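You operate a simulated robot arm through the tools that you are given. There is no shell and no other tool. Be economical: measure what you need, move in short steps, check, and stop when the job is done.

You are at the controls of a simulated robot arm. One attempt, no reset.

Task
Empty the jar of white frit into the steel frit dish.
Fine: dish on the graphite slab; nothing spilt; jar back in its place with its lid on; glass stays. Set down upright: jar of white frit.

It is judged by the outcome, as a careful person would: the job done as asked, and still so three seconds after it is handed in. It fails if anything else is knocked over, pushed out of place, dropped, spilled or broken. Lids that push on must go on centred and level and be pressed home; caps that screw on are set level and turned clockwise until they are tight.

Robot
A 7-joint arm with a two-finger parallel gripper, fixed in place. Base frame: the origin is at the foot of the arm, x ahead of it, y to its left, z up. Units: mm, degrees, N and s.
With the tool pointing down near the work surface it reaches from about 300 to 760 mm from the base axis. Its first joint turns from -166.0 to 166.0 degrees. Payload 3.91 kg.
The tool frame sits at the grasp point between the pads (the TCP): z along the fingers, y along the line on which they close. The tips reach 30 mm beyond it. The gripper opens to 110 mm. The fingers are 20 mm wide and 10 mm thick; the gripper's body (48 by 112 mm) begins 55 mm behind the TCP.
Orientation is that of the tool frame in the base frame, as [roll, pitch, yaw] about the fixed x, y, z axes, in that order (R = Rz(yaw) Ry(pitch) Rx(roll)). With the fingers straight down and closing along the base's y, the tool's x points along the base's -x, its y along +y and its z along -z.

Tools
- The arm moves only by the tool arm_command. Its arguments are lists of equal length, an entry for each row: "slide": the shift along the tool's x, y, z in mm, a list of three; "angular": the turn, a rotation vector about the tool's x, y, z in degrees, a list of three; "hand": the closure in counts, from 0 (fully open) to 255 (shut). In form: {"slide": [[tx, ty, tz], ...], "angular": [[wx, wy, wz], ...], "hand": [hand, ...]}. A call has 1 to 20 rows; each row is the pose to reach, as a shift and turn from the pose commanded when the call began, along the tool's axes at that moment. Each row takes 0.2 s and may step no farther than 50 mm and 8.6 degrees from the row before; otherwise, or with a gripper value out of range, the whole call is refused. A pose out of reach is approached as far as the arm can. The call stops where the force on the tool passes 40 N (or 10 N more than at its start, if that is more) or the arm is blocked; 0.2 s more then pass. The fingers move at their own pace (about 153 mm/s each) and stop on an object; they squeeze with about 38 N. The grip force told is the motor's: it shows also when the fingers shut on nothing. Time passes only in rows, and 0.2 s behind the last, so rows that repeat a pose let the fingers close. It gives the time, the measured TCP pose, the force on the tool (base axes), the opening and the grip force at its end, in the units of the frame above (readings bear some noise), with the torque about the TCP (base axes, N m) and any sound that the robot's microphone picked up, and new pictures: "views" is both (left out), scene, wrist or none.
- Cameras (640 x 400 px; columns grow to the right, rows downward): "scene" is fixed at [219.4, 650.9, 1802.3]; the picture's right is [-0.94, -0.33, 0.00], its down [-0.26, 0.72, -0.64] and it looks along [0.21, -0.61, -0.77] (base axes); focal length 271 px, centre (320, 200). "wrist" rides on the gripper at [77, 7, -114] in the tool frame; the picture's right is [-0.09, 1.00, 0.00], its down [-0.80, -0.07, -0.59] and it looks along [-0.59, -0.05, 0.80] (tool axes); focal length 270 px, centre (320, 200). There is no depth. A picture from a camera that has moved, and an enlarged one, comes with that camera's place and axes in the base frame and with its lens.
- raise_lower(by): slides the trunk up (or, below 0, down) by that many mm; the arm rides with it, the base frame stays. It gives what a move gives, with no picture.
- enlarge(camera, box): a new picture of the part [left, top, right, bottom] of that camera's present view, enlarged. No time passes.
- job_done(): hands the job in; it is judged then, once.

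Go step by step. Nothing tells you positions but the pictures and the camera data: compare them with the known pose of the tool, close in by small moves and look again before you grip or let go. The budget is 120 turns and 200 pictures, counting those below and the enlarged ones. Unless the task says otherwise, let go and move clear before handing in, and close with one line.

The tools are called after ">>>" by a JSON object that holds its "method" and its "body". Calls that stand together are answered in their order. arm_command: Moves the arm, as the interface text tells. Its arguments: {"type":"object","properties":{"slide":{"type":"array"},"angular":{"type":"array"},"hand":{"type":"array"},"views":{"type":"string","enum":["both","scene","wrist","none"]}},"required":["slide","angular","hand"]} The other tools are called the same way: raise_lower (by) slides the trunk up or down; enlarge (camera, box) takes an enlarged picture of a part of a camera's view; job_done () hands the job in.

At the start:

```text
clock: 0.0
tool_pos: [412.5, -0.6, 1357.5]
tool_rot: [179.9, 0.0, 180.0]
ft_force: [0.2, 0.2, 0.0]
ft_torque: [0.02, -0.02, -0.01]
opening: 109.8
finger_force: 0.0
trunk travel left (down, up): [-575.0, 35.0]
```

scene: 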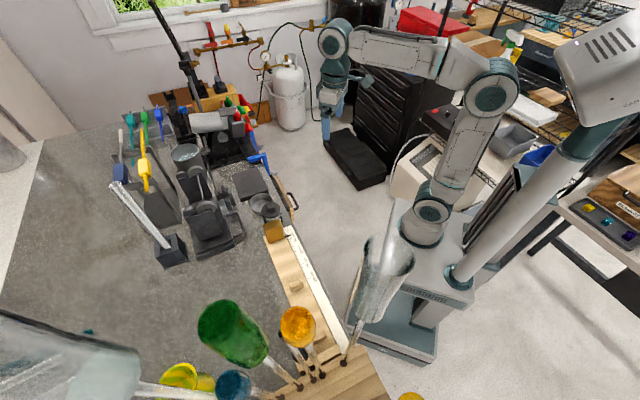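
wrist: 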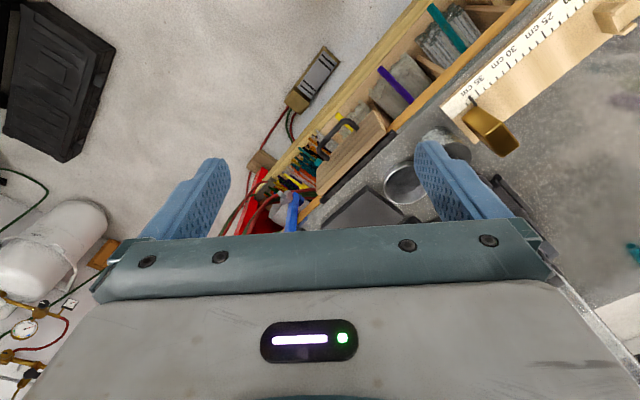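

I see a glassworking bench with torch, slab, ruler, a small dish and perhaps a jar beside the ruler. I'll enlarge the pictures to identify things.

>>> {"method": "enlarge", "body": {"camera": "scene", "box": [200, 140, 360, 240]}}

>>> {"method": "enlarge", "body": {"camera": "scene", "box": [100, 80, 260, 180]}}

>>> {"method": "enlarge", "body": {"camera": "wrist", "box": [340, 80, 540, 205]}}

>>> {"method": "enlarge", "body": {"camera": "scene", "box": [180, 220, 420, 400]}}

```text
4.00 times, centred on (280, 190) of scene
camera zoom: at [219.4, 650.9, 1802.3], right [-0.94, -0.33, 0.0], down [-0.26, 0.72, -0.64], along [0.21, -0.61, -0.77], focal length 1086 px, centre (480, 240)
```

zoom: 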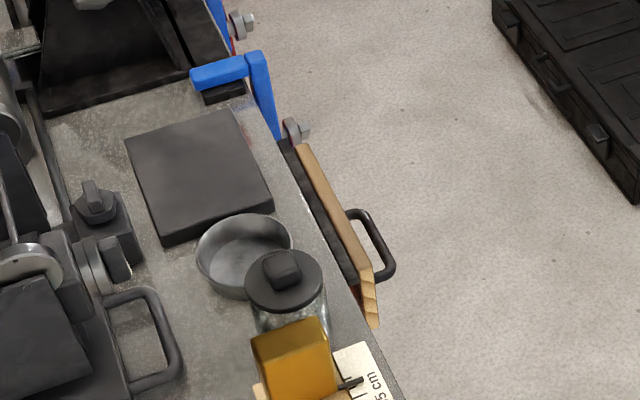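

```text
4.00 times, centred on (180, 130) of scene
camera zoom: at [219.4, 650.9, 1802.3], right [-0.94, -0.33, 0.0], down [-0.26, 0.72, -0.64], along [0.21, -0.61, -0.77], focal length 1086 px, centre (880, 480)
```

zoom: 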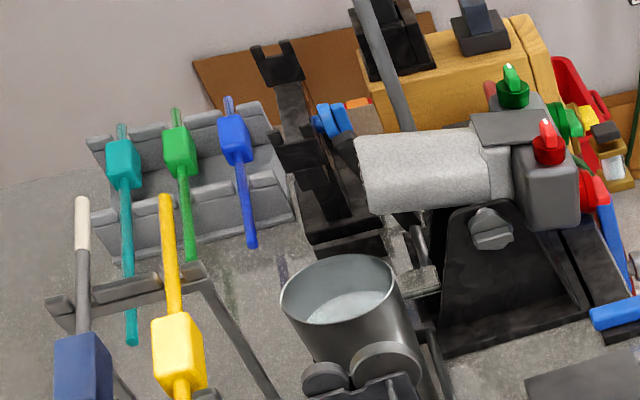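

```text
3.20 times, centred on (440, 142) of wrist
camera zoom: at [335.2, 4.5, 1473.0], right [0.09, 1.0, 0.0], down [0.8, -0.07, 0.59], along [0.59, -0.05, -0.8], focal length 865 px, centre (-64, 384)
```

zoom: 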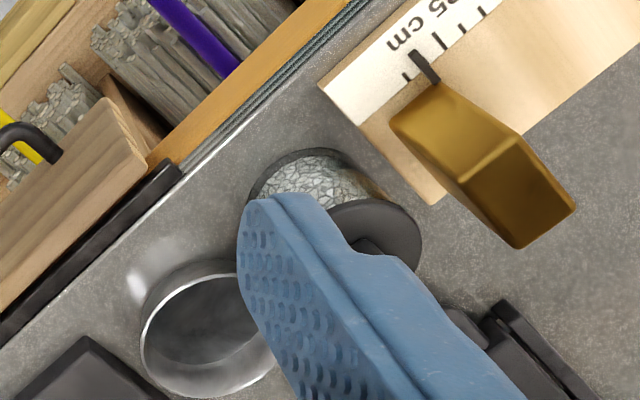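

```text
2.22 times, centred on (300, 310) of scene
camera zoom: at [219.4, 650.9, 1802.3], right [-0.94, -0.33, 0.0], down [-0.26, 0.72, -0.64], along [0.21, -0.61, -0.77], focal length 603 px, centre (364, -44)
```

zoom: 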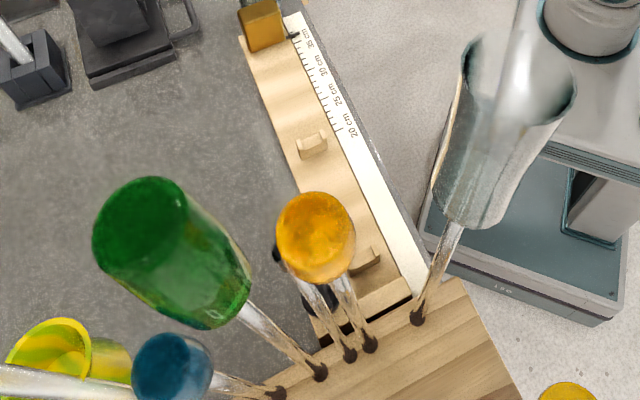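

The lidded jar is near (538,190), the steel dish near (614,137) and the graphite slab near (707,61). I'll bring the wrist camera over them for a closer look.

>>> {"method": "arm_command", "body": {"slide": [[-8, 35, 12], [-16, 70, 25], [-24, 105, 38], [-30, 130, 50], [-30, 130, 50]], "angular": [[0, 0, 0], [0, 0, 0], [0, 0, 0], [0, 0, 0], [0, 0, 0]], "hand": [0, 0, 0, 0, 0], "views": "wrist"}}

```text
clock: 1.2
tool_pos: [438.7, 127.9, 1309.7]
tool_rot: [180.0, 0.0, -179.9]
ft_force: [-0.4, 0.0, 0.4]
ft_torque: [0.01, 0.0, -0.01]
opening: 110.0
finger_force: 0.0
trunk travel left (down, up): [-575.0, 35.0]
camera wrist: at [363.3, 133.5, 1423.0], right [0.09, 1.0, 0.0], down [0.8, -0.07, 0.59], along [0.59, -0.05, -0.8], focal length 270 px, centre (320, 200)
```

wrist: 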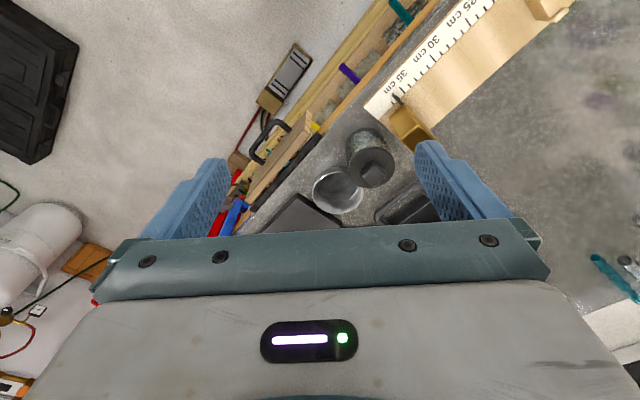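

The view is upside-down (bottom is farther from the base), and the slab is hidden by the gripper. I'll move further forward and look again, enlarged.

>>> {"method": "arm_command", "body": {"slide": [[-40, 0, 0], [-80, 0, 0], [-110, 0, 0], [-110, 0, 0]], "angular": [[0, 0, 0], [0, 0, 0], [0, 0, 0], [0, 0, 0]], "hand": [0, 0, 0, 0], "views": "none"}}

>>> {"method": "enlarge", "body": {"camera": "wrist", "box": [220, 60, 460, 240]}}

```text
clock: 2.2
tool_pos: [552.5, 129.3, 1308.2]
tool_rot: [180.0, 0.0, -179.9]
ft_force: [0.0, -0.3, 0.5]
ft_torque: [0.01, 0.03, -0.01]
opening: 110.0
finger_force: 0.0
trunk travel left (down, up): [-575.0, 35.0]
```

```text
2.22 times, centred on (340, 150) of wrist
camera zoom: at [475.7, 136.0, 1423.3], right [0.09, 1.0, 0.0], down [0.8, -0.07, 0.59], along [0.59, -0.05, -0.8], focal length 601 px, centre (276, 311)
```

zoom: 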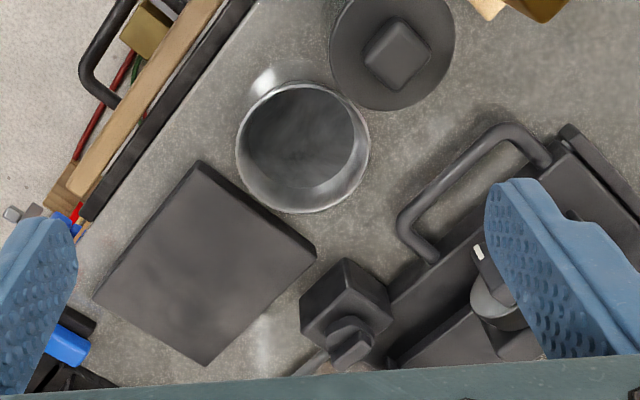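

The objects are clear: slab, dish, lidded jar with square knob. Let me view the jar more closely.

>>> {"method": "enlarge", "body": {"camera": "scene", "box": [240, 180, 304, 220]}}

>>> {"method": "enlarge", "body": {"camera": "wrist", "box": [290, 0, 450, 110]}}

```text
10.00 times, centred on (272, 200) of scene
camera zoom: at [219.4, 650.9, 1802.3], right [-0.94, -0.33, 0.0], down [-0.26, 0.72, -0.64], along [0.21, -0.61, -0.77], focal length 2714 px, centre (800, 200)
```

zoom: 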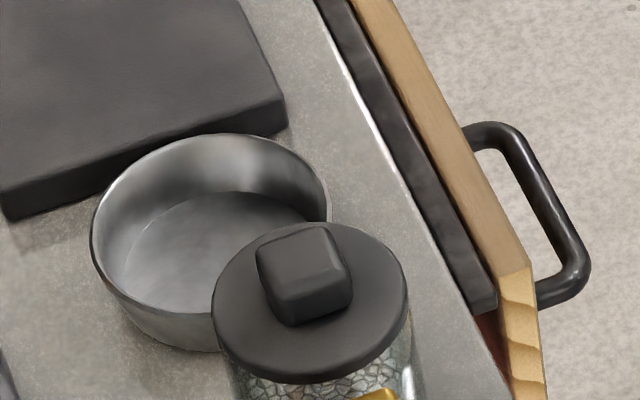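

```text
3.64 times, centred on (370, 55) of wrist
camera zoom: at [475.7, 136.0, 1423.3], right [0.09, 1.0, 0.0], down [0.8, -0.07, 0.59], along [0.59, -0.05, -0.8], focal length 983 px, centre (138, 727)
```

zoom: 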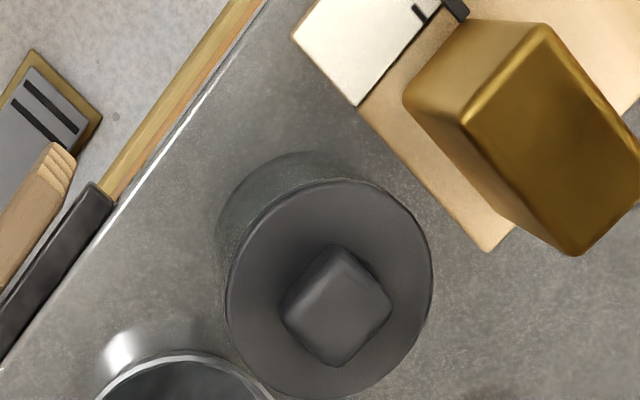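

The dish sits one slab-width from the slab; I'll grip it across the diameter, along a line parallel to the slab's near edge, so the fingers miss the jar. First I'll go above it, turned 46°.

>>> {"method": "arm_command", "body": {"slide": [[-11, 2, 10], [-22, 4, 25], [-33, 6, 40], [-44, 8, 55], [-55, 9, 70], [-66, 10, 85], [-66, 10, 85]], "angular": [[0, 0, 8], [0, 0, 16], [0, 0, 24], [0, 0, 32], [0, 0, 40], [0, 0, 46], [0, 0, 46]], "hand": [0, 0, 0, 0, 0, 0, 0], "views": "both"}}

```text
clock: 3.8
tool_pos: [617.2, 140.3, 1225.0]
tool_rot: [179.9, -0.1, 133.9]
ft_force: [0.5, -0.8, 1.1]
ft_torque: [-0.01, 0.02, 0.01]
opening: 110.0
finger_force: 0.1
trunk travel left (down, up): [-575.0, 35.0]
camera wrist: at [569.0, 198.9, 1339.7], right [0.78, 0.63, 0.0], down [0.5, -0.63, 0.59], along [0.37, -0.46, -0.8], focal length 270 px, centre (320, 200)
```

scene: 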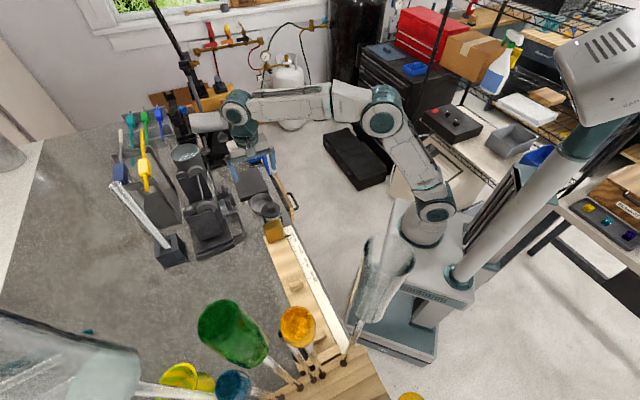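
wrist: 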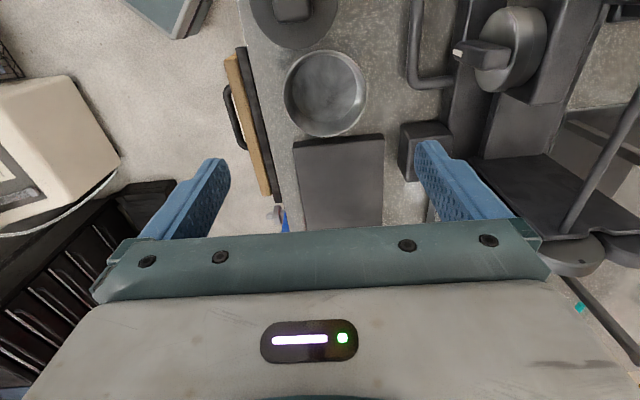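

Gripper is aligned with slab. The dish is about (2,5) mm off in tool axes; I'll shift and descend part-way, then look.

>>> {"method": "arm_command", "body": {"slide": [[1, 2, 30], [2, 4, 60], [2, 4, 90], [2, 4, 90]], "angular": [[0, 0, 0], [0, 0, 0], [0, 0, 0], [0, 0, 0]], "hand": [0, 0, 0, 0], "views": "wrist"}}

>>> {"method": "enlarge", "body": {"camera": "scene", "box": [210, 140, 306, 200]}}

```text
clock: 4.8
tool_pos: [618.7, 144.8, 1134.5]
tool_rot: [180.0, 0.0, 134.1]
ft_force: [0.4, 0.3, 0.3]
ft_torque: [-0.01, 0.01, -0.02]
opening: 109.7
finger_force: 0.1
trunk travel left (down, up): [-575.0, 35.0]
camera wrist: at [571.1, 203.0, 1248.5], right [0.78, 0.63, 0.0], down [0.51, -0.63, 0.59], along [0.37, -0.46, -0.8], focal length 270 px, centre (320, 200)
```

wrist: 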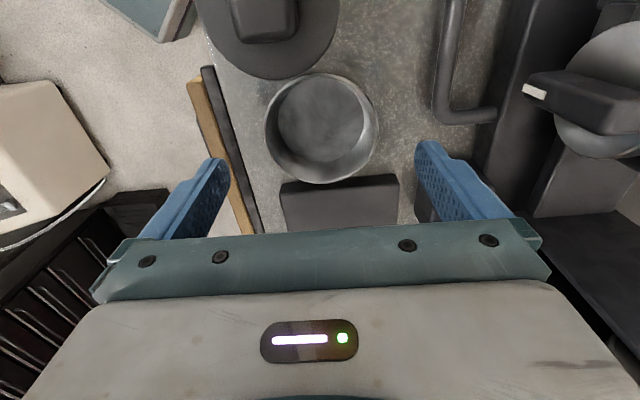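

```text
6.67 times, centred on (258, 170) of scene
camera zoom: at [219.4, 650.9, 1802.3], right [-0.94, -0.33, 0.0], down [-0.26, 0.72, -0.64], along [0.21, -0.61, -0.77], focal length 1809 px, centre (733, 400)
```

zoom: 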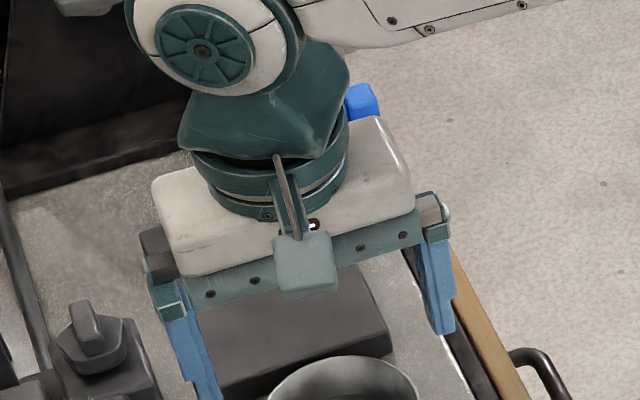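

Dish centre is now about (4,1.5) off with its rim near z 1063. I'll correct and descend so the tips are just above the table.

>>> {"method": "arm_command", "body": {"slide": [[4, 1.5, 0], [4, 1.5, 25], [4, 1.5, 45], [4, 1.5, 66], [4, 1.5, 66]], "angular": [[0, 0, 0], [0, 0, 0], [0, 0, 0], [0, 0, 0], [0, 0, 0]], "hand": [0, 0, 0, 0, 0], "views": "both"}}

>>> {"method": "enlarge", "body": {"camera": "scene", "box": [210, 150, 306, 210]}}

```text
clock: 6.0
tool_pos: [618.3, 146.6, 1068.2]
tool_rot: [179.9, 0.0, 134.0]
ft_force: [0.2, -0.8, 0.6]
ft_torque: [0.02, 0.01, -0.02]
opening: 110.2
finger_force: 0.0
trunk travel left (down, up): [-575.0, 35.0]
camera wrist: at [570.3, 206.3, 1182.6], right [0.78, 0.63, 0.0], down [0.51, -0.63, 0.59], along [0.37, -0.46, -0.8], focal length 270 px, centre (320, 200)
```

scene: 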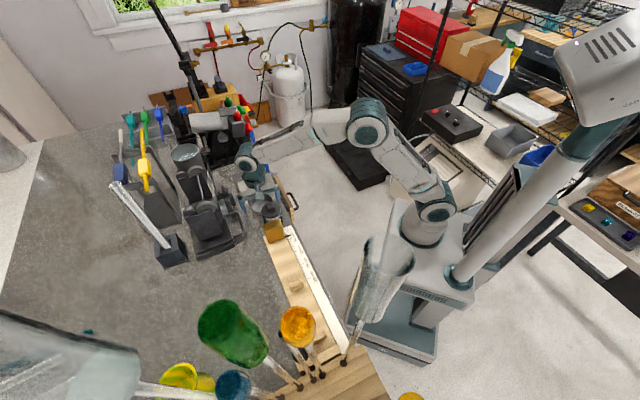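
wrist: 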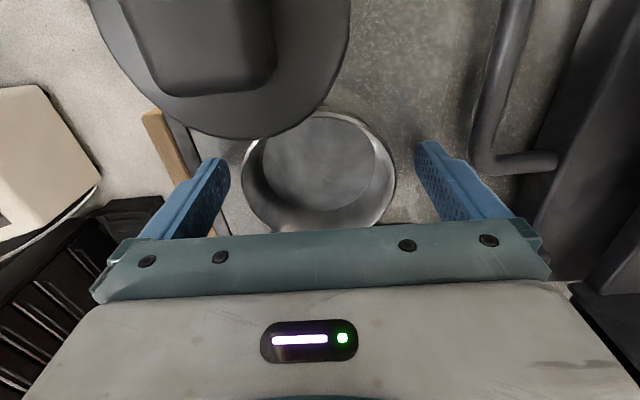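

```text
6.67 times, centred on (258, 180) of scene
camera zoom: at [219.4, 650.9, 1802.3], right [-0.94, -0.33, 0.0], down [-0.26, 0.72, -0.64], along [0.21, -0.61, -0.77], focal length 1809 px, centre (733, 333)
```

zoom: 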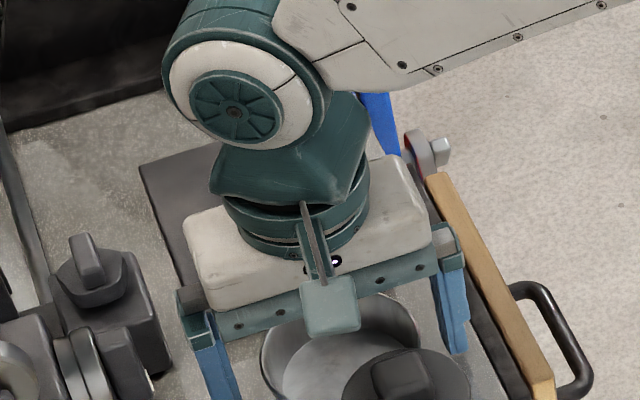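

Fingers straddle the dish; I'll shift a few mm more toward its centre and close.

>>> {"method": "arm_command", "body": {"slide": [[4, 0, 0], [4, 0, 0], [4, 0, 0], [4, 0, 0], [4, 0, 0]], "angular": [[0, 0, 0], [0, 0, 0], [0, 0, 0], [0, 0, 0], [0, 0, 0]], "hand": [0, 60, 100, 100, 100], "views": "wrist"}}

```text
clock: 7.2
tool_pos: [613.6, 151.3, 1068.4]
tool_rot: [180.0, 0.0, 134.1]
ft_force: [-7.3, 8.5, 0.1]
ft_torque: [0.12, 0.14, 0.04]
opening: 70.4
finger_force: 37.6
trunk travel left (down, up): [-575.0, 35.0]
camera wrist: at [565.8, 210.9, 1182.8], right [0.78, 0.63, 0.0], down [0.51, -0.62, 0.59], along [0.37, -0.46, -0.8], focal length 270 px, centre (320, 200)
```

wrist: 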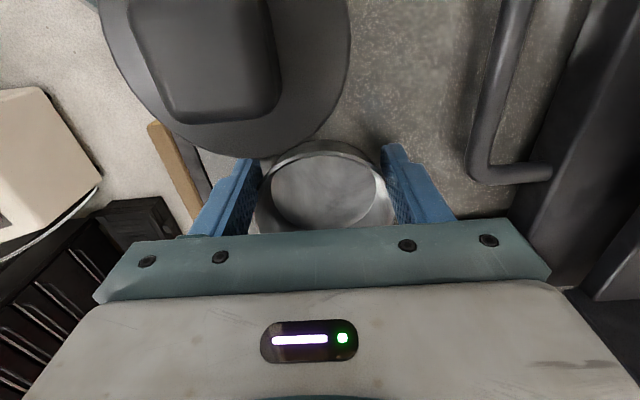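

The picture shows I gripped behind the dish's centre (about 18 mm off) and it slipped forward slightly. I'll open, move forward onto the centre and look.

>>> {"method": "arm_command", "body": {"slide": [[0, 0, 0], [0, 0, 0], [0, 0, 0], [-9, 0, 0], [-18, 0, 0], [-18, 0, 0]], "angular": [[0, 0, 0], [0, 0, 0], [0, 0, 0], [0, 0, 0], [0, 0, 0], [0, 0, 0]], "hand": [60, 0, 0, 0, 0, 0], "views": "wrist"}}

>>> {"method": "enlarge", "body": {"camera": "scene", "box": [210, 150, 306, 210]}}

```text
clock: 8.6
tool_pos: [627.5, 138.5, 1067.3]
tool_rot: [179.9, 0.1, 134.1]
ft_force: [-0.3, 0.1, -0.7]
ft_torque: [-0.02, 0.0, 0.05]
opening: 109.8
finger_force: 0.0
trunk travel left (down, up): [-575.0, 35.0]
camera wrist: at [578.8, 196.1, 1181.8], right [0.78, 0.63, 0.0], down [0.51, -0.62, 0.59], along [0.37, -0.46, -0.8], focal length 270 px, centre (320, 200)
```

wrist: 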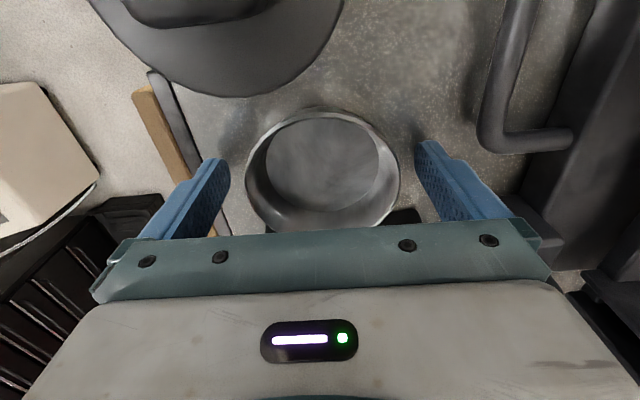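

```text
6.67 times, centred on (258, 180) of scene
camera zoom: at [219.4, 650.9, 1802.3], right [-0.94, -0.33, 0.0], down [-0.26, 0.72, -0.64], along [0.21, -0.61, -0.77], focal length 1809 px, centre (733, 333)
```

zoom: 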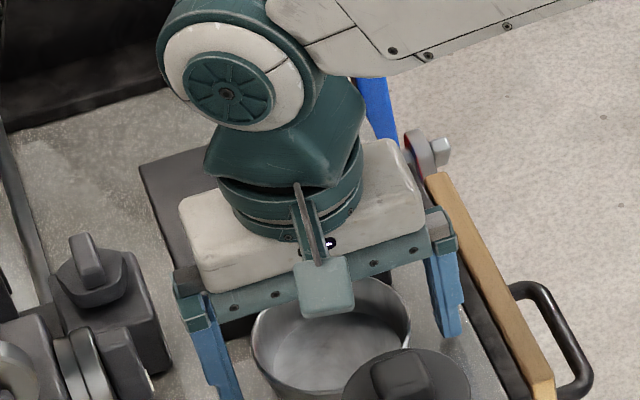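

Now the dish looks centred between the fingers. I'll close on it.

>>> {"method": "arm_command", "body": {"slide": [[0, 0, 0], [0, 0, 0], [0, 0, 0], [0, 0, 0]], "angular": [[0, 0, 0], [0, 0, 0], [0, 0, 0], [0, 0, 0]], "hand": [50, 100, 100, 100], "views": "wrist"}}

```text
clock: 9.6
tool_pos: [627.1, 137.4, 1067.6]
tool_rot: [-180.0, 0.0, 134.0]
ft_force: [0.1, 0.1, 0.5]
ft_torque: [-0.04, -0.01, 0.01]
opening: 84.7
finger_force: 38.4
trunk travel left (down, up): [-575.0, 35.0]
camera wrist: at [578.8, 196.2, 1181.8], right [0.78, 0.63, 0.0], down [0.51, -0.63, 0.59], along [0.37, -0.46, -0.8], focal length 270 px, centre (320, 200)
```

wrist: 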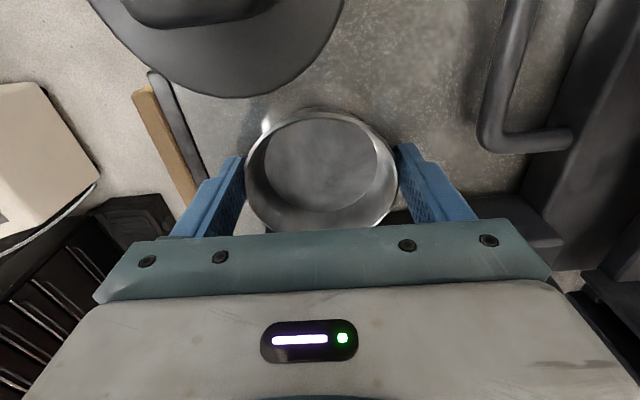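

Gripped symmetrically at 84.7 mm. I'll lift 40 mm and carry it along the slab's axis, then look.

>>> {"method": "arm_command", "body": {"slide": [[0, 0, -15], [0, 0, -40], [-25, 0, -40], [-50, 0, -40], [-75, 0, -40], [-97, 0, -40], [-97, 0, -40]], "angular": [[0, 0, 0], [0, 0, 0], [0, 0, 0], [0, 0, 0], [0, 0, 0], [0, 0, 0], [0, 0, 0]], "hand": [100, 100, 100, 100, 100, 100, 100], "views": "both"}}

>>> {"method": "enlarge", "body": {"camera": "scene", "box": [190, 130, 318, 210]}}

```text
clock: 11.2
tool_pos: [695.2, 66.3, 1106.2]
tool_rot: [-179.9, -0.1, 134.0]
ft_force: [0.4, 0.2, -1.5]
ft_torque: [0.02, 0.03, 0.01]
opening: 85.1
finger_force: 38.3
trunk travel left (down, up): [-575.0, 35.0]
camera wrist: at [647.0, 126.2, 1220.8], right [0.78, 0.63, 0.0], down [0.51, -0.63, 0.59], along [0.37, -0.46, -0.8], focal length 270 px, centre (320, 200)
```

scene: 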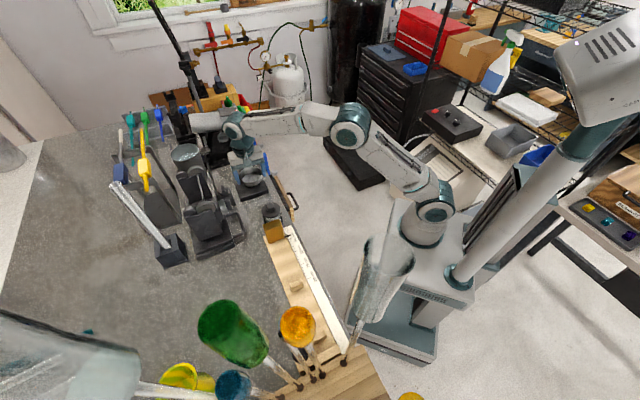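
wrist: 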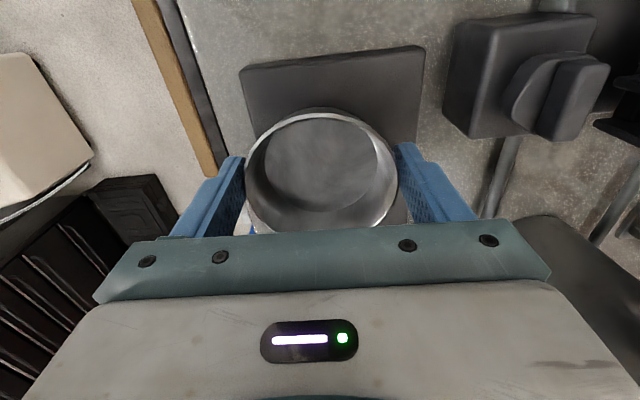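

```text
5.00 times, centred on (254, 170) of scene
camera zoom: at [219.4, 650.9, 1802.3], right [-0.94, -0.33, 0.0], down [-0.26, 0.72, -0.64], along [0.21, -0.61, -0.77], focal length 1357 px, centre (650, 350)
```

zoom: 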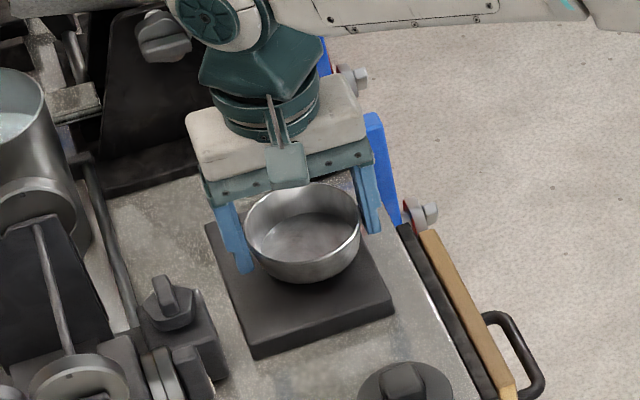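

The dish hangs over the slab, about 10 mm off the middle sideways. I'll shift to centre, then lower gently.

>>> {"method": "arm_command", "body": {"slide": [[-8, 9, 0], [-8, 9, 5], [-8, 9, 10], [-8, 9, 10]], "angular": [[0, 0, 0], [0, 0, 0], [0, 0, 0], [0, 0, 0]], "hand": [100, 100, 100, 100], "views": "scene"}}

>>> {"method": "enlarge", "body": {"camera": "scene", "box": [222, 145, 302, 195]}}

```text
clock: 12.2
tool_pos: [705.8, 67.3, 1095.9]
tool_rot: [-180.0, 0.0, 134.0]
ft_force: [-0.5, -0.1, -1.8]
ft_torque: [0.01, 0.02, 0.02]
opening: 84.8
finger_force: 38.1
trunk travel left (down, up): [-575.0, 35.0]
```

scene: 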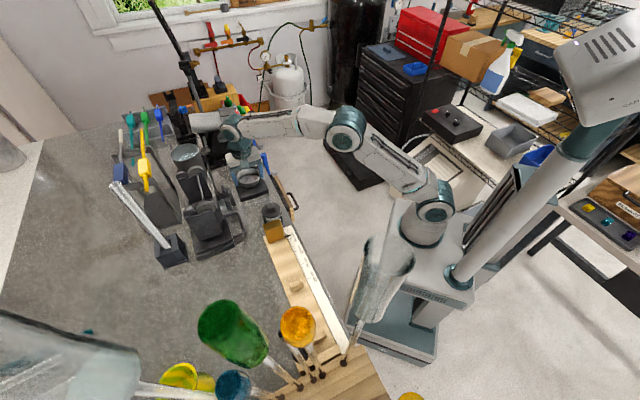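

```text
8.00 times, centred on (262, 170) of scene
camera zoom: at [219.4, 650.9, 1802.3], right [-0.94, -0.33, 0.0], down [-0.26, 0.72, -0.64], along [0.21, -0.61, -0.77], focal length 2171 px, centre (784, 440)
```

zoom: 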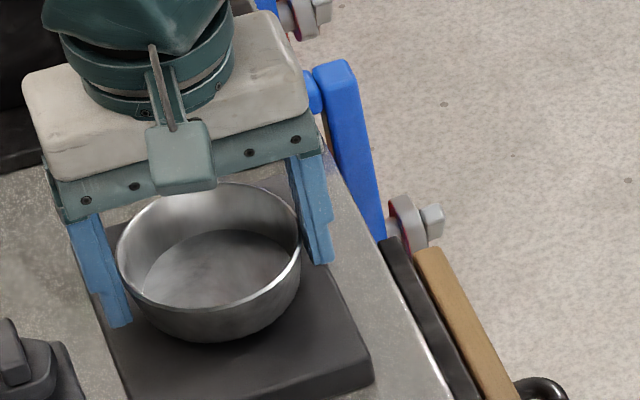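

The dish is centred on the slab and a little above it. Lowering in small steps to feel for contact.

>>> {"method": "arm_command", "body": {"slide": [[0, 0, 2], [0, 0, 4], [0, 0, 6], [0, 0, 6]], "angular": [[0, 0, 0], [0, 0, 0], [0, 0, 0], [0, 0, 0]], "hand": [100, 100, 100, 100], "views": "none"}}

>>> {"method": "enlarge", "body": {"camera": "scene", "box": [222, 145, 302, 195]}}

```text
clock: 13.2
tool_pos: [707.8, 69.7, 1090.3]
tool_rot: [-180.0, -0.1, 133.9]
ft_force: [-0.9, 1.1, -1.4]
ft_torque: [0.02, -0.02, 0.04]
opening: 85.3
finger_force: 38.1
trunk travel left (down, up): [-575.0, 35.0]
```

```text
8.00 times, centred on (262, 170) of scene
camera zoom: at [219.4, 650.9, 1802.3], right [-0.94, -0.33, 0.0], down [-0.26, 0.72, -0.64], along [0.21, -0.61, -0.77], focal length 2171 px, centre (784, 440)
```

zoom: 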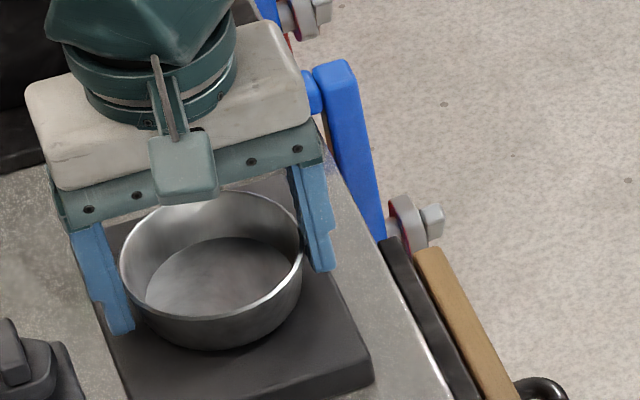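

>>> {"method": "arm_command", "body": {"slide": [[0, 0, 1.5], [0, 0, 3], [0, 0, 4.5], [0, 0, 4.5]], "angular": [[0, 0, 0], [0, 0, 0], [0, 0, 0], [0, 0, 0]], "hand": [100, 100, 100, 100], "views": "none"}}

```text
clock: 14.2
tool_pos: [708.0, 67.8, 1087.6]
tool_rot: [180.0, 0.0, 134.0]
ft_force: [0.4, 0.5, 1.4]
ft_torque: [-0.04, 0.07, -0.02]
opening: 84.9
finger_force: 38.2
trunk travel left (down, up): [-575.0, 35.0]
```

The force has just changed sign, so contact is beginning. One more small step to check.

>>> {"method": "arm_command", "body": {"slide": [[0, 0, 1], [0, 0, 2], [0, 0, 2]], "angular": [[0, 0, 0], [0, 0, 0], [0, 0, 0]], "hand": [100, 100, 100], "views": "none"}}

```text
clock: 15.0
tool_pos: [706.1, 69.3, 1087.9]
tool_rot: [179.8, 0.2, 134.0]
ft_force: [3.8, 0.3, 17.2]
ft_torque: [-0.26, 0.22, 0.05]
opening: 84.9
finger_force: 38.3
trunk travel left (down, up): [-575.0, 35.0]
```

Contact confirmed (slab ≈20 mm high). I'll relieve, open, and rise clear, then move toward the jar.

>>> {"method": "arm_command", "body": {"slide": [[0, 0, -2], [0, 0, -2], [0, 0, -2], [0, 0, -2], [0, 0, -35], [0, 0, -80], [40, 0, -120], [80, 0, -150], [80, 0, -150]], "angular": [[0, 0, 0], [0, 0, 0], [0, 0, 0], [0, 0, 0], [0, 0, 0], [0, 0, 0], [0, 0, 0], [0, 0, 0], [0, 0, 0]], "hand": [100, 30, 10, 10, 10, 10, 10, 10, 10], "views": "wrist"}}

>>> {"method": "enlarge", "body": {"camera": "scene", "box": [214, 140, 310, 200]}}

```text
refused: row 7 steps farther than a row can; nothing moved
```

```text
6.67 times, centred on (262, 170) of scene
camera zoom: at [219.4, 650.9, 1802.3], right [-0.94, -0.33, 0.0], down [-0.26, 0.72, -0.64], along [0.21, -0.61, -0.77], focal length 1809 px, centre (707, 400)
```

zoom: 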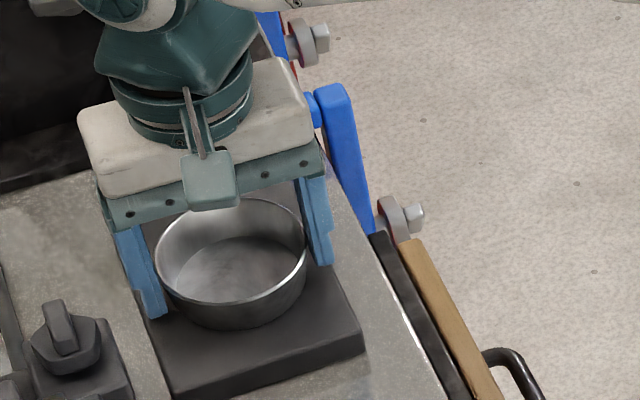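

The dish sits on the slab; the call was refused for one over-long step. Sending it again with shorter steps.

>>> {"method": "arm_command", "body": {"slide": [[0, 0, -2], [0, 0, -2], [0, 0, -2], [0, 0, -2], [0, 0, -35], [0, 0, -75], [30, 0, -110], [60, 0, -140], [80, 0, -150], [80, 0, -150]], "angular": [[0, 0, 0], [0, 0, 0], [0, 0, 0], [0, 0, 0], [0, 0, 0], [0, 0, 0], [0, 0, 0], [0, 0, 0], [0, 0, 0], [0, 0, 0]], "hand": [100, 30, 10, 10, 10, 10, 10, 10, 10, 10], "views": "wrist"}}

>>> {"method": "enlarge", "body": {"camera": "scene", "box": [214, 140, 310, 200]}}

```text
clock: 17.2
tool_pos: [652.2, 125.2, 1234.6]
tool_rot: [180.0, -0.1, 133.9]
ft_force: [0.0, 0.0, 0.2]
ft_torque: [0.0, -0.02, 0.01]
opening: 105.8
finger_force: 0.1
trunk travel left (down, up): [-575.0, 35.0]
camera wrist: at [603.7, 183.2, 1349.2], right [0.78, 0.63, 0.0], down [0.51, -0.63, 0.59], along [0.37, -0.46, -0.8], focal length 270 px, centre (320, 200)
```

wrist: 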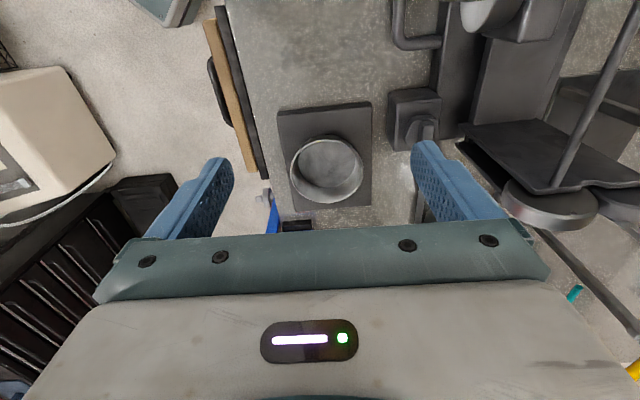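

```text
6.67 times, centred on (262, 170) of scene
camera zoom: at [219.4, 650.9, 1802.3], right [-0.94, -0.33, 0.0], down [-0.26, 0.72, -0.64], along [0.21, -0.61, -0.77], focal length 1809 px, centre (707, 400)
```

zoom: 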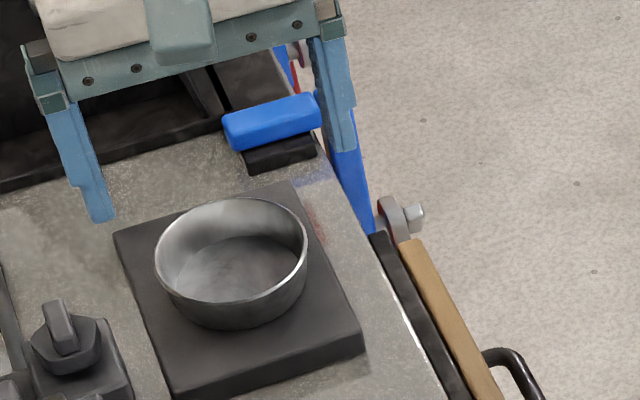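

Dish is nicely on the slab. Now to the jar: I'll move above its knob (about (554,190)) with the same yaw, which lines up with the knob's faces.

>>> {"method": "arm_command", "body": {"slide": [[40, -9, 0], [80, -18, 0], [115, -26, 0], [115, -26, 15], [115, -26, 15]], "angular": [[0, 0, 0], [0, 0, 0], [0, 0, 0], [0, 0, 0], [0, 0, 0]], "hand": [60, 100, 130, 130, 130], "views": "none"}}

>>> {"method": "enlarge", "body": {"camera": "wrist", "box": [180, 20, 460, 240]}}

>>> {"method": "enlarge", "body": {"camera": "scene", "box": [222, 160, 318, 220]}}

```text
clock: 18.4
tool_pos: [553.0, 187.8, 1220.1]
tool_rot: [180.0, 0.0, 134.0]
ft_force: [-0.4, -0.8, 0.1]
ft_torque: [0.01, 0.0, 0.01]
opening: 54.0
finger_force: 0.1
trunk travel left (down, up): [-575.0, 35.0]
```

```text
1.82 times, centred on (320, 130) of wrist
camera zoom: at [504.8, 246.9, 1335.0], right [0.78, 0.63, 0.0], down [0.51, -0.63, 0.59], along [0.37, -0.46, -0.8], focal length 491 px, centre (320, 327)
```

zoom: 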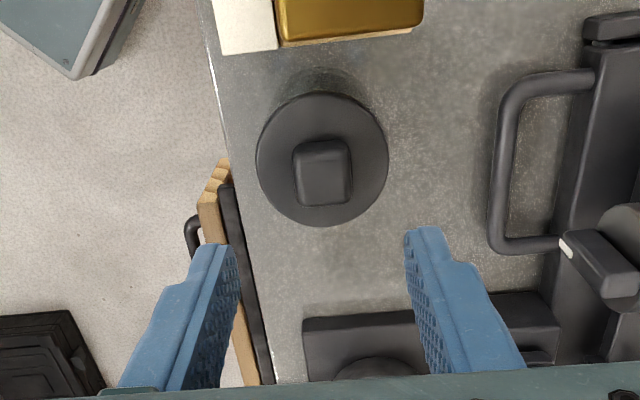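

```text
6.67 times, centred on (270, 190) of scene
camera zoom: at [219.4, 650.9, 1802.3], right [-0.94, -0.33, 0.0], down [-0.26, 0.72, -0.64], along [0.21, -0.61, -0.77], focal length 1809 px, centre (653, 267)
```

zoom: 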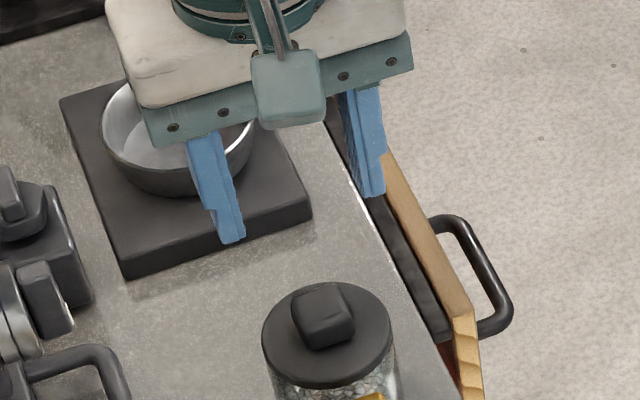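

The tool is nearly above the knob (≈24 mm square), aligned with it. I'll descend to straddle the knob with a 54 mm opening and look.

>>> {"method": "arm_command", "body": {"slide": [[1, 1.5, 30], [1, 1.5, 60], [1, 1.5, 80], [1, 1.5, 80]], "angular": [[0, 0, 0], [0, 0, 0], [0, 0, 0], [0, 0, 0]], "hand": [130, 130, 130, 130], "views": "none"}}

>>> {"method": "enlarge", "body": {"camera": "wrist", "box": [180, 60, 460, 240]}}

>>> {"method": "enlarge", "body": {"camera": "scene", "box": [238, 180, 302, 220]}}

```text
clock: 19.4
tool_pos: [553.3, 190.9, 1140.1]
tool_rot: [180.0, 0.0, 134.0]
ft_force: [0.6, -0.8, -0.4]
ft_torque: [-0.02, 0.02, 0.01]
opening: 53.9
finger_force: 0.0
trunk travel left (down, up): [-575.0, 35.0]
```

```text
2.22 times, centred on (320, 150) of wrist
camera zoom: at [505.1, 250.6, 1253.9], right [0.78, 0.63, 0.0], down [0.51, -0.63, 0.59], along [0.37, -0.46, -0.8], focal length 601 px, centre (320, 311)
```

zoom: 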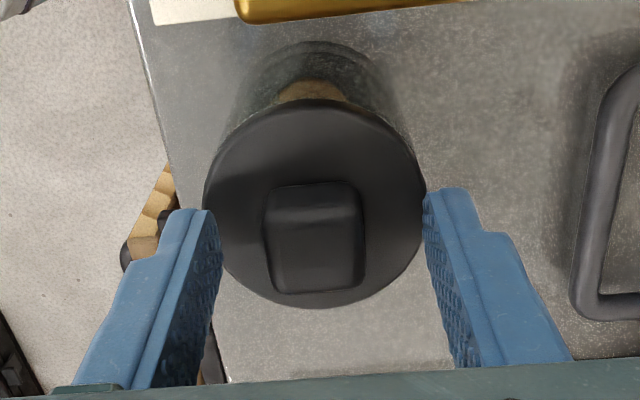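

```text
10.00 times, centred on (270, 200) of scene
camera zoom: at [219.4, 650.9, 1802.3], right [-0.94, -0.33, 0.0], down [-0.26, 0.72, -0.64], along [0.21, -0.61, -0.77], focal length 2714 px, centre (820, 200)
```

zoom: 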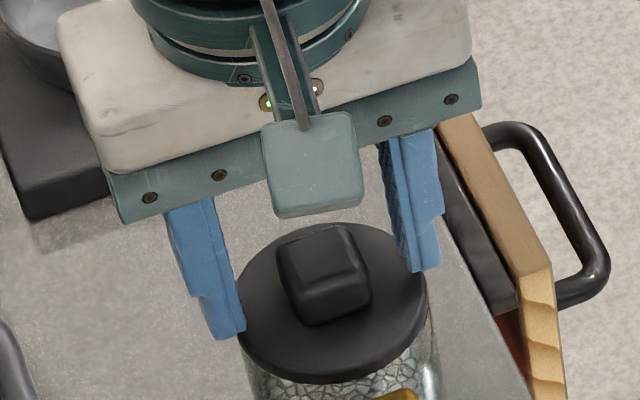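

Knob is centred (top ≈1124, lid top ≈1102). I'll go down 4 mm and close on the knob.

>>> {"method": "arm_command", "body": {"slide": [[0, 0, 4], [0, 0, 4], [0, 0, 4], [0, 0, 4], [0, 0, 4], [0, 0, 4]], "angular": [[0, 0, 0], [0, 0, 0], [0, 0, 0], [0, 0, 0], [0, 0, 0], [0, 0, 0]], "hand": [130, 170, 200, 230, 230, 230], "views": "wrist"}}

```text
clock: 20.8
tool_pos: [552.0, 192.2, 1135.5]
tool_rot: [-179.9, 0.0, 134.1]
ft_force: [-0.7, 0.6, 1.2]
ft_torque: [-0.04, 0.0, 0.0]
opening: 24.6
finger_force: 37.8
trunk travel left (down, up): [-575.0, 35.0]
heard: snap
camera wrist: at [505.1, 251.0, 1250.5], right [0.78, 0.63, 0.0], down [0.51, -0.63, 0.59], along [0.37, -0.46, -0.8], focal length 270 px, centre (320, 200)
```

wrist: 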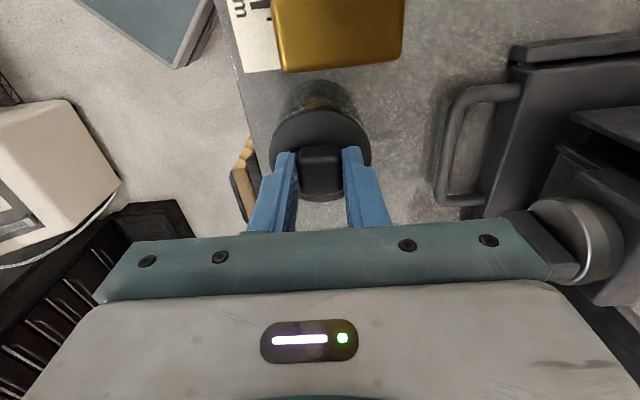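

Gripped at 24.6 mm, with a snap heard. I'll raise gently and see whether the lid comes off alone.

>>> {"method": "arm_command", "body": {"slide": [[0, 0, -2], [0, 0, -4], [0, 0, -6], [0, 0, -6]], "angular": [[0, 0, 0], [0, 0, 0], [0, 0, 0], [0, 0, 0]], "hand": [230, 230, 230, 230], "views": "none"}}

>>> {"method": "enlarge", "body": {"camera": "scene", "box": [238, 180, 302, 220]}}

>>> {"method": "enlarge", "body": {"camera": "wrist", "box": [240, 60, 400, 220]}}

```text
clock: 21.8
tool_pos: [554.0, 192.3, 1142.7]
tool_rot: [180.0, 0.0, 134.0]
ft_force: [-0.9, -1.0, -1.3]
ft_torque: [-0.01, 0.03, 0.01]
opening: 24.4
finger_force: 38.1
trunk travel left (down, up): [-575.0, 35.0]
```

```text
10.00 times, centred on (270, 200) of scene
camera zoom: at [219.4, 650.9, 1802.3], right [-0.94, -0.33, 0.0], down [-0.26, 0.72, -0.64], along [0.21, -0.61, -0.77], focal length 2714 px, centre (820, 200)
```

zoom: 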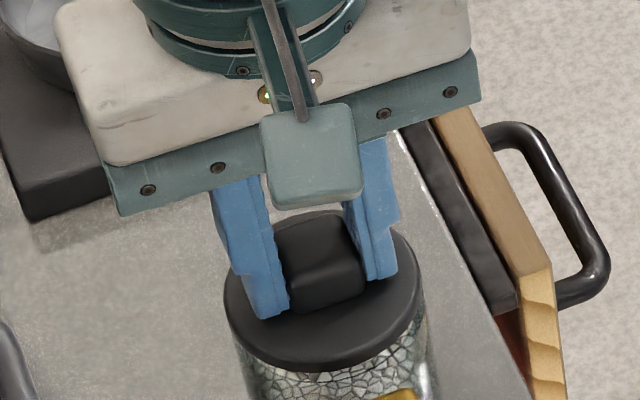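

```text
2.50 times, centred on (320, 140) of wrist
camera zoom: at [505.2, 250.4, 1256.9], right [0.78, 0.63, 0.0], down [0.51, -0.63, 0.59], along [0.37, -0.46, -0.8], focal length 676 px, centre (320, 350)
```

zoom: 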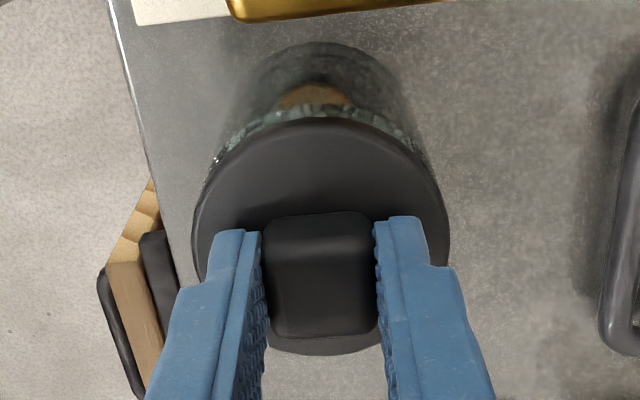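

The lid has come off its seat cleanly and the jar is staying put. I'll lift it high and carry it to open bench at about (560,350).

>>> {"method": "arm_command", "body": {"slide": [[0, 0, -20], [0, 0, -45], [0, 0, -70], [22, 22, -75], [50, 50, -75], [78, 80, -75], [107, 112, -75], [107, 112, -75]], "angular": [[0, 0, 0], [0, 0, 0], [0, 0, 0], [0, 0, 0], [0, 0, 0], [0, 0, 0], [0, 0, 0], [0, 0, 0]], "hand": [230, 230, 230, 230, 230, 230, 230, 230], "views": "both"}}

>>> {"method": "enlarge", "body": {"camera": "scene", "box": [190, 180, 318, 260]}}

```text
clock: 23.6
tool_pos: [558.8, 345.1, 1217.8]
tool_rot: [179.9, 0.1, 133.9]
ft_force: [-0.4, -0.8, -0.1]
ft_torque: [0.0, 0.01, 0.0]
opening: 24.6
finger_force: 37.7
trunk travel left (down, up): [-575.0, 35.0]
camera wrist: at [510.6, 403.8, 1332.4], right [0.78, 0.63, 0.0], down [0.51, -0.63, 0.59], along [0.37, -0.46, -0.8], focal length 270 px, centre (320, 200)
```

scene: 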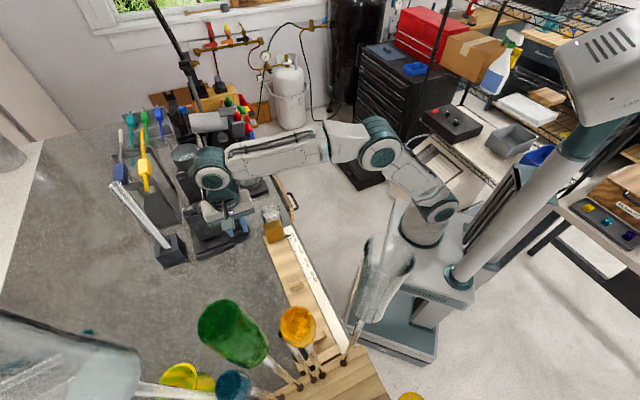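
wrist: 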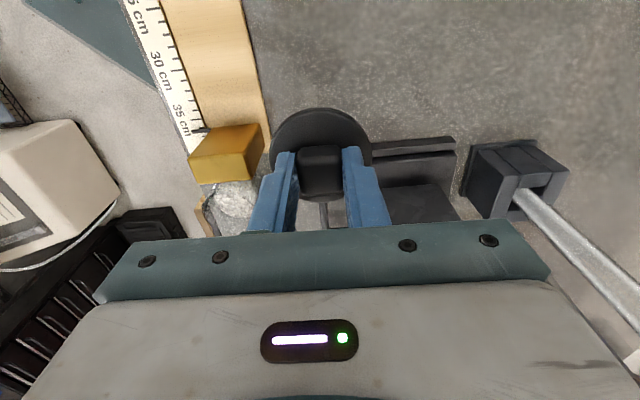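

```text
5.00 times, centred on (254, 220) of scene
camera zoom: at [219.4, 650.9, 1802.3], right [-0.94, -0.33, 0.0], down [-0.26, 0.72, -0.64], along [0.21, -0.61, -0.77], focal length 1357 px, centre (650, 100)
```

zoom: 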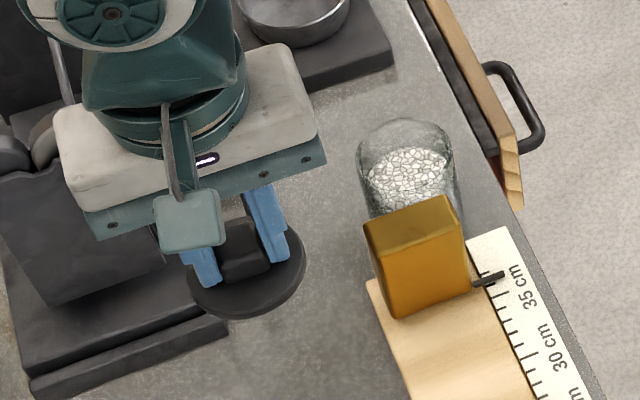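

The lid is over clear bench; I'll shift slightly farther from the roller rig and lower to near the surface.

>>> {"method": "arm_command", "body": {"slide": [[20, 5, 0], [20, 5, 40], [20, 5, 80], [20, 5, 110], [20, 5, 128], [20, 5, 128]], "angular": [[0, 0, 0], [0, 0, 0], [0, 0, 0], [0, 0, 0], [0, 0, 0], [0, 0, 0]], "hand": [230, 230, 230, 230, 230, 230], "views": "none"}}

>>> {"method": "enlarge", "body": {"camera": "scene", "box": [206, 200, 286, 250]}}

```text
clock: 25.0
tool_pos: [548.8, 363.7, 1089.5]
tool_rot: [179.9, 0.0, 134.0]
ft_force: [-0.1, -0.2, 0.9]
ft_torque: [0.01, -0.01, 0.01]
opening: 24.4
finger_force: 38.0
trunk travel left (down, up): [-575.0, 35.0]
```

```text
8.00 times, centred on (246, 225) of scene
camera zoom: at [219.4, 650.9, 1802.3], right [-0.94, -0.33, 0.0], down [-0.26, 0.72, -0.64], along [0.21, -0.61, -0.77], focal length 2171 px, centre (912, 0)
```

zoom: 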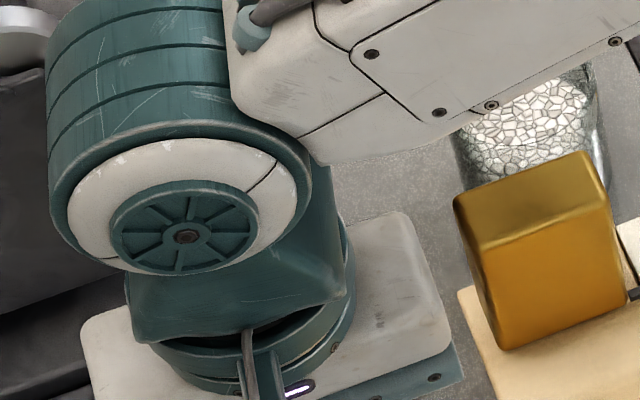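

Continuing down gently to find the bench.

>>> {"method": "arm_command", "body": {"slide": [[0, 0, 2], [0, 0, 4], [0, 0, 6], [0, 0, 8], [0, 0, 8]], "angular": [[0, 0, 0], [0, 0, 0], [0, 0, 0], [0, 0, 0], [0, 0, 0]], "hand": [230, 230, 230, 230, 230], "views": "none"}}

>>> {"method": "enlarge", "body": {"camera": "wrist", "box": [220, 80, 420, 240]}}

```text
clock: 26.2
tool_pos: [548.9, 364.9, 1081.6]
tool_rot: [-179.9, 0.0, 134.0]
ft_force: [0.1, 0.2, -0.4]
ft_torque: [0.0, 0.02, 0.01]
opening: 24.6
finger_force: 37.9
trunk travel left (down, up): [-575.0, 35.0]
```

```text
2.50 times, centred on (320, 160) of wrist
camera zoom: at [500.7, 423.2, 1195.9], right [0.78, 0.63, 0.0], down [0.51, -0.62, 0.59], along [0.37, -0.46, -0.8], focal length 676 px, centre (320, 300)
```

zoom: 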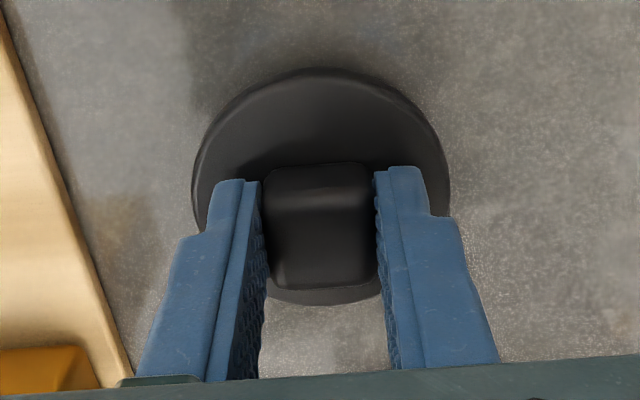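

>>> {"method": "arm_command", "body": {"slide": [[0, 0, 1.5], [0, 0, 3], [0, 0, 4.5], [0, 0, 4.5]], "angular": [[0, 0, 0], [0, 0, 0], [0, 0, 0], [0, 0, 0]], "hand": [230, 230, 230, 230], "views": "none"}}

```text
clock: 27.2
tool_pos: [549.1, 364.0, 1076.9]
tool_rot: [-180.0, 0.0, 134.0]
ft_force: [1.0, 0.0, -0.7]
ft_torque: [0.01, -0.02, 0.01]
opening: 24.6
finger_force: 38.0
trunk travel left (down, up): [-575.0, 35.0]
```

The lid isn't touching yet; lowering a bit more.

>>> {"method": "arm_command", "body": {"slide": [[0, 0, 1.5], [0, 0, 3], [0, 0, 4], [0, 0, 4]], "angular": [[0, 0, 0], [0, 0, 0], [0, 0, 0], [0, 0, 0]], "hand": [230, 230, 230, 230], "views": "none"}}

>>> {"method": "enlarge", "body": {"camera": "wrist", "box": [220, 80, 420, 240]}}

```text
clock: 28.2
tool_pos: [549.4, 364.4, 1074.1]
tool_rot: [179.7, 0.0, 134.0]
ft_force: [2.1, 2.0, 14.6]
ft_torque: [0.05, -0.01, -0.01]
opening: 24.5
finger_force: 37.9
trunk travel left (down, up): [-575.0, 35.0]
```

```text
2.50 times, centred on (320, 160) of wrist
camera zoom: at [499.7, 422.9, 1189.4], right [0.78, 0.63, 0.0], down [0.5, -0.63, 0.59], along [0.38, -0.46, -0.8], focal length 676 px, centre (320, 300)
```

zoom: 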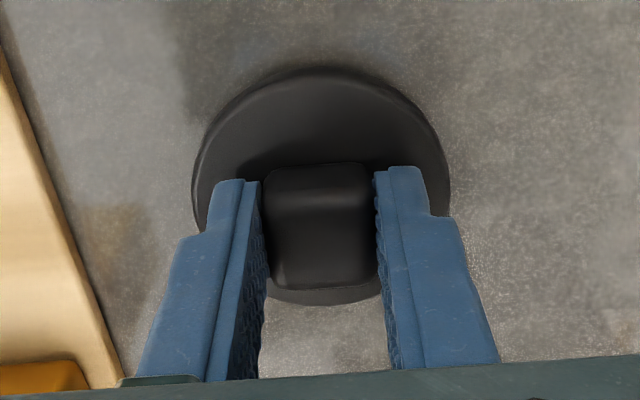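

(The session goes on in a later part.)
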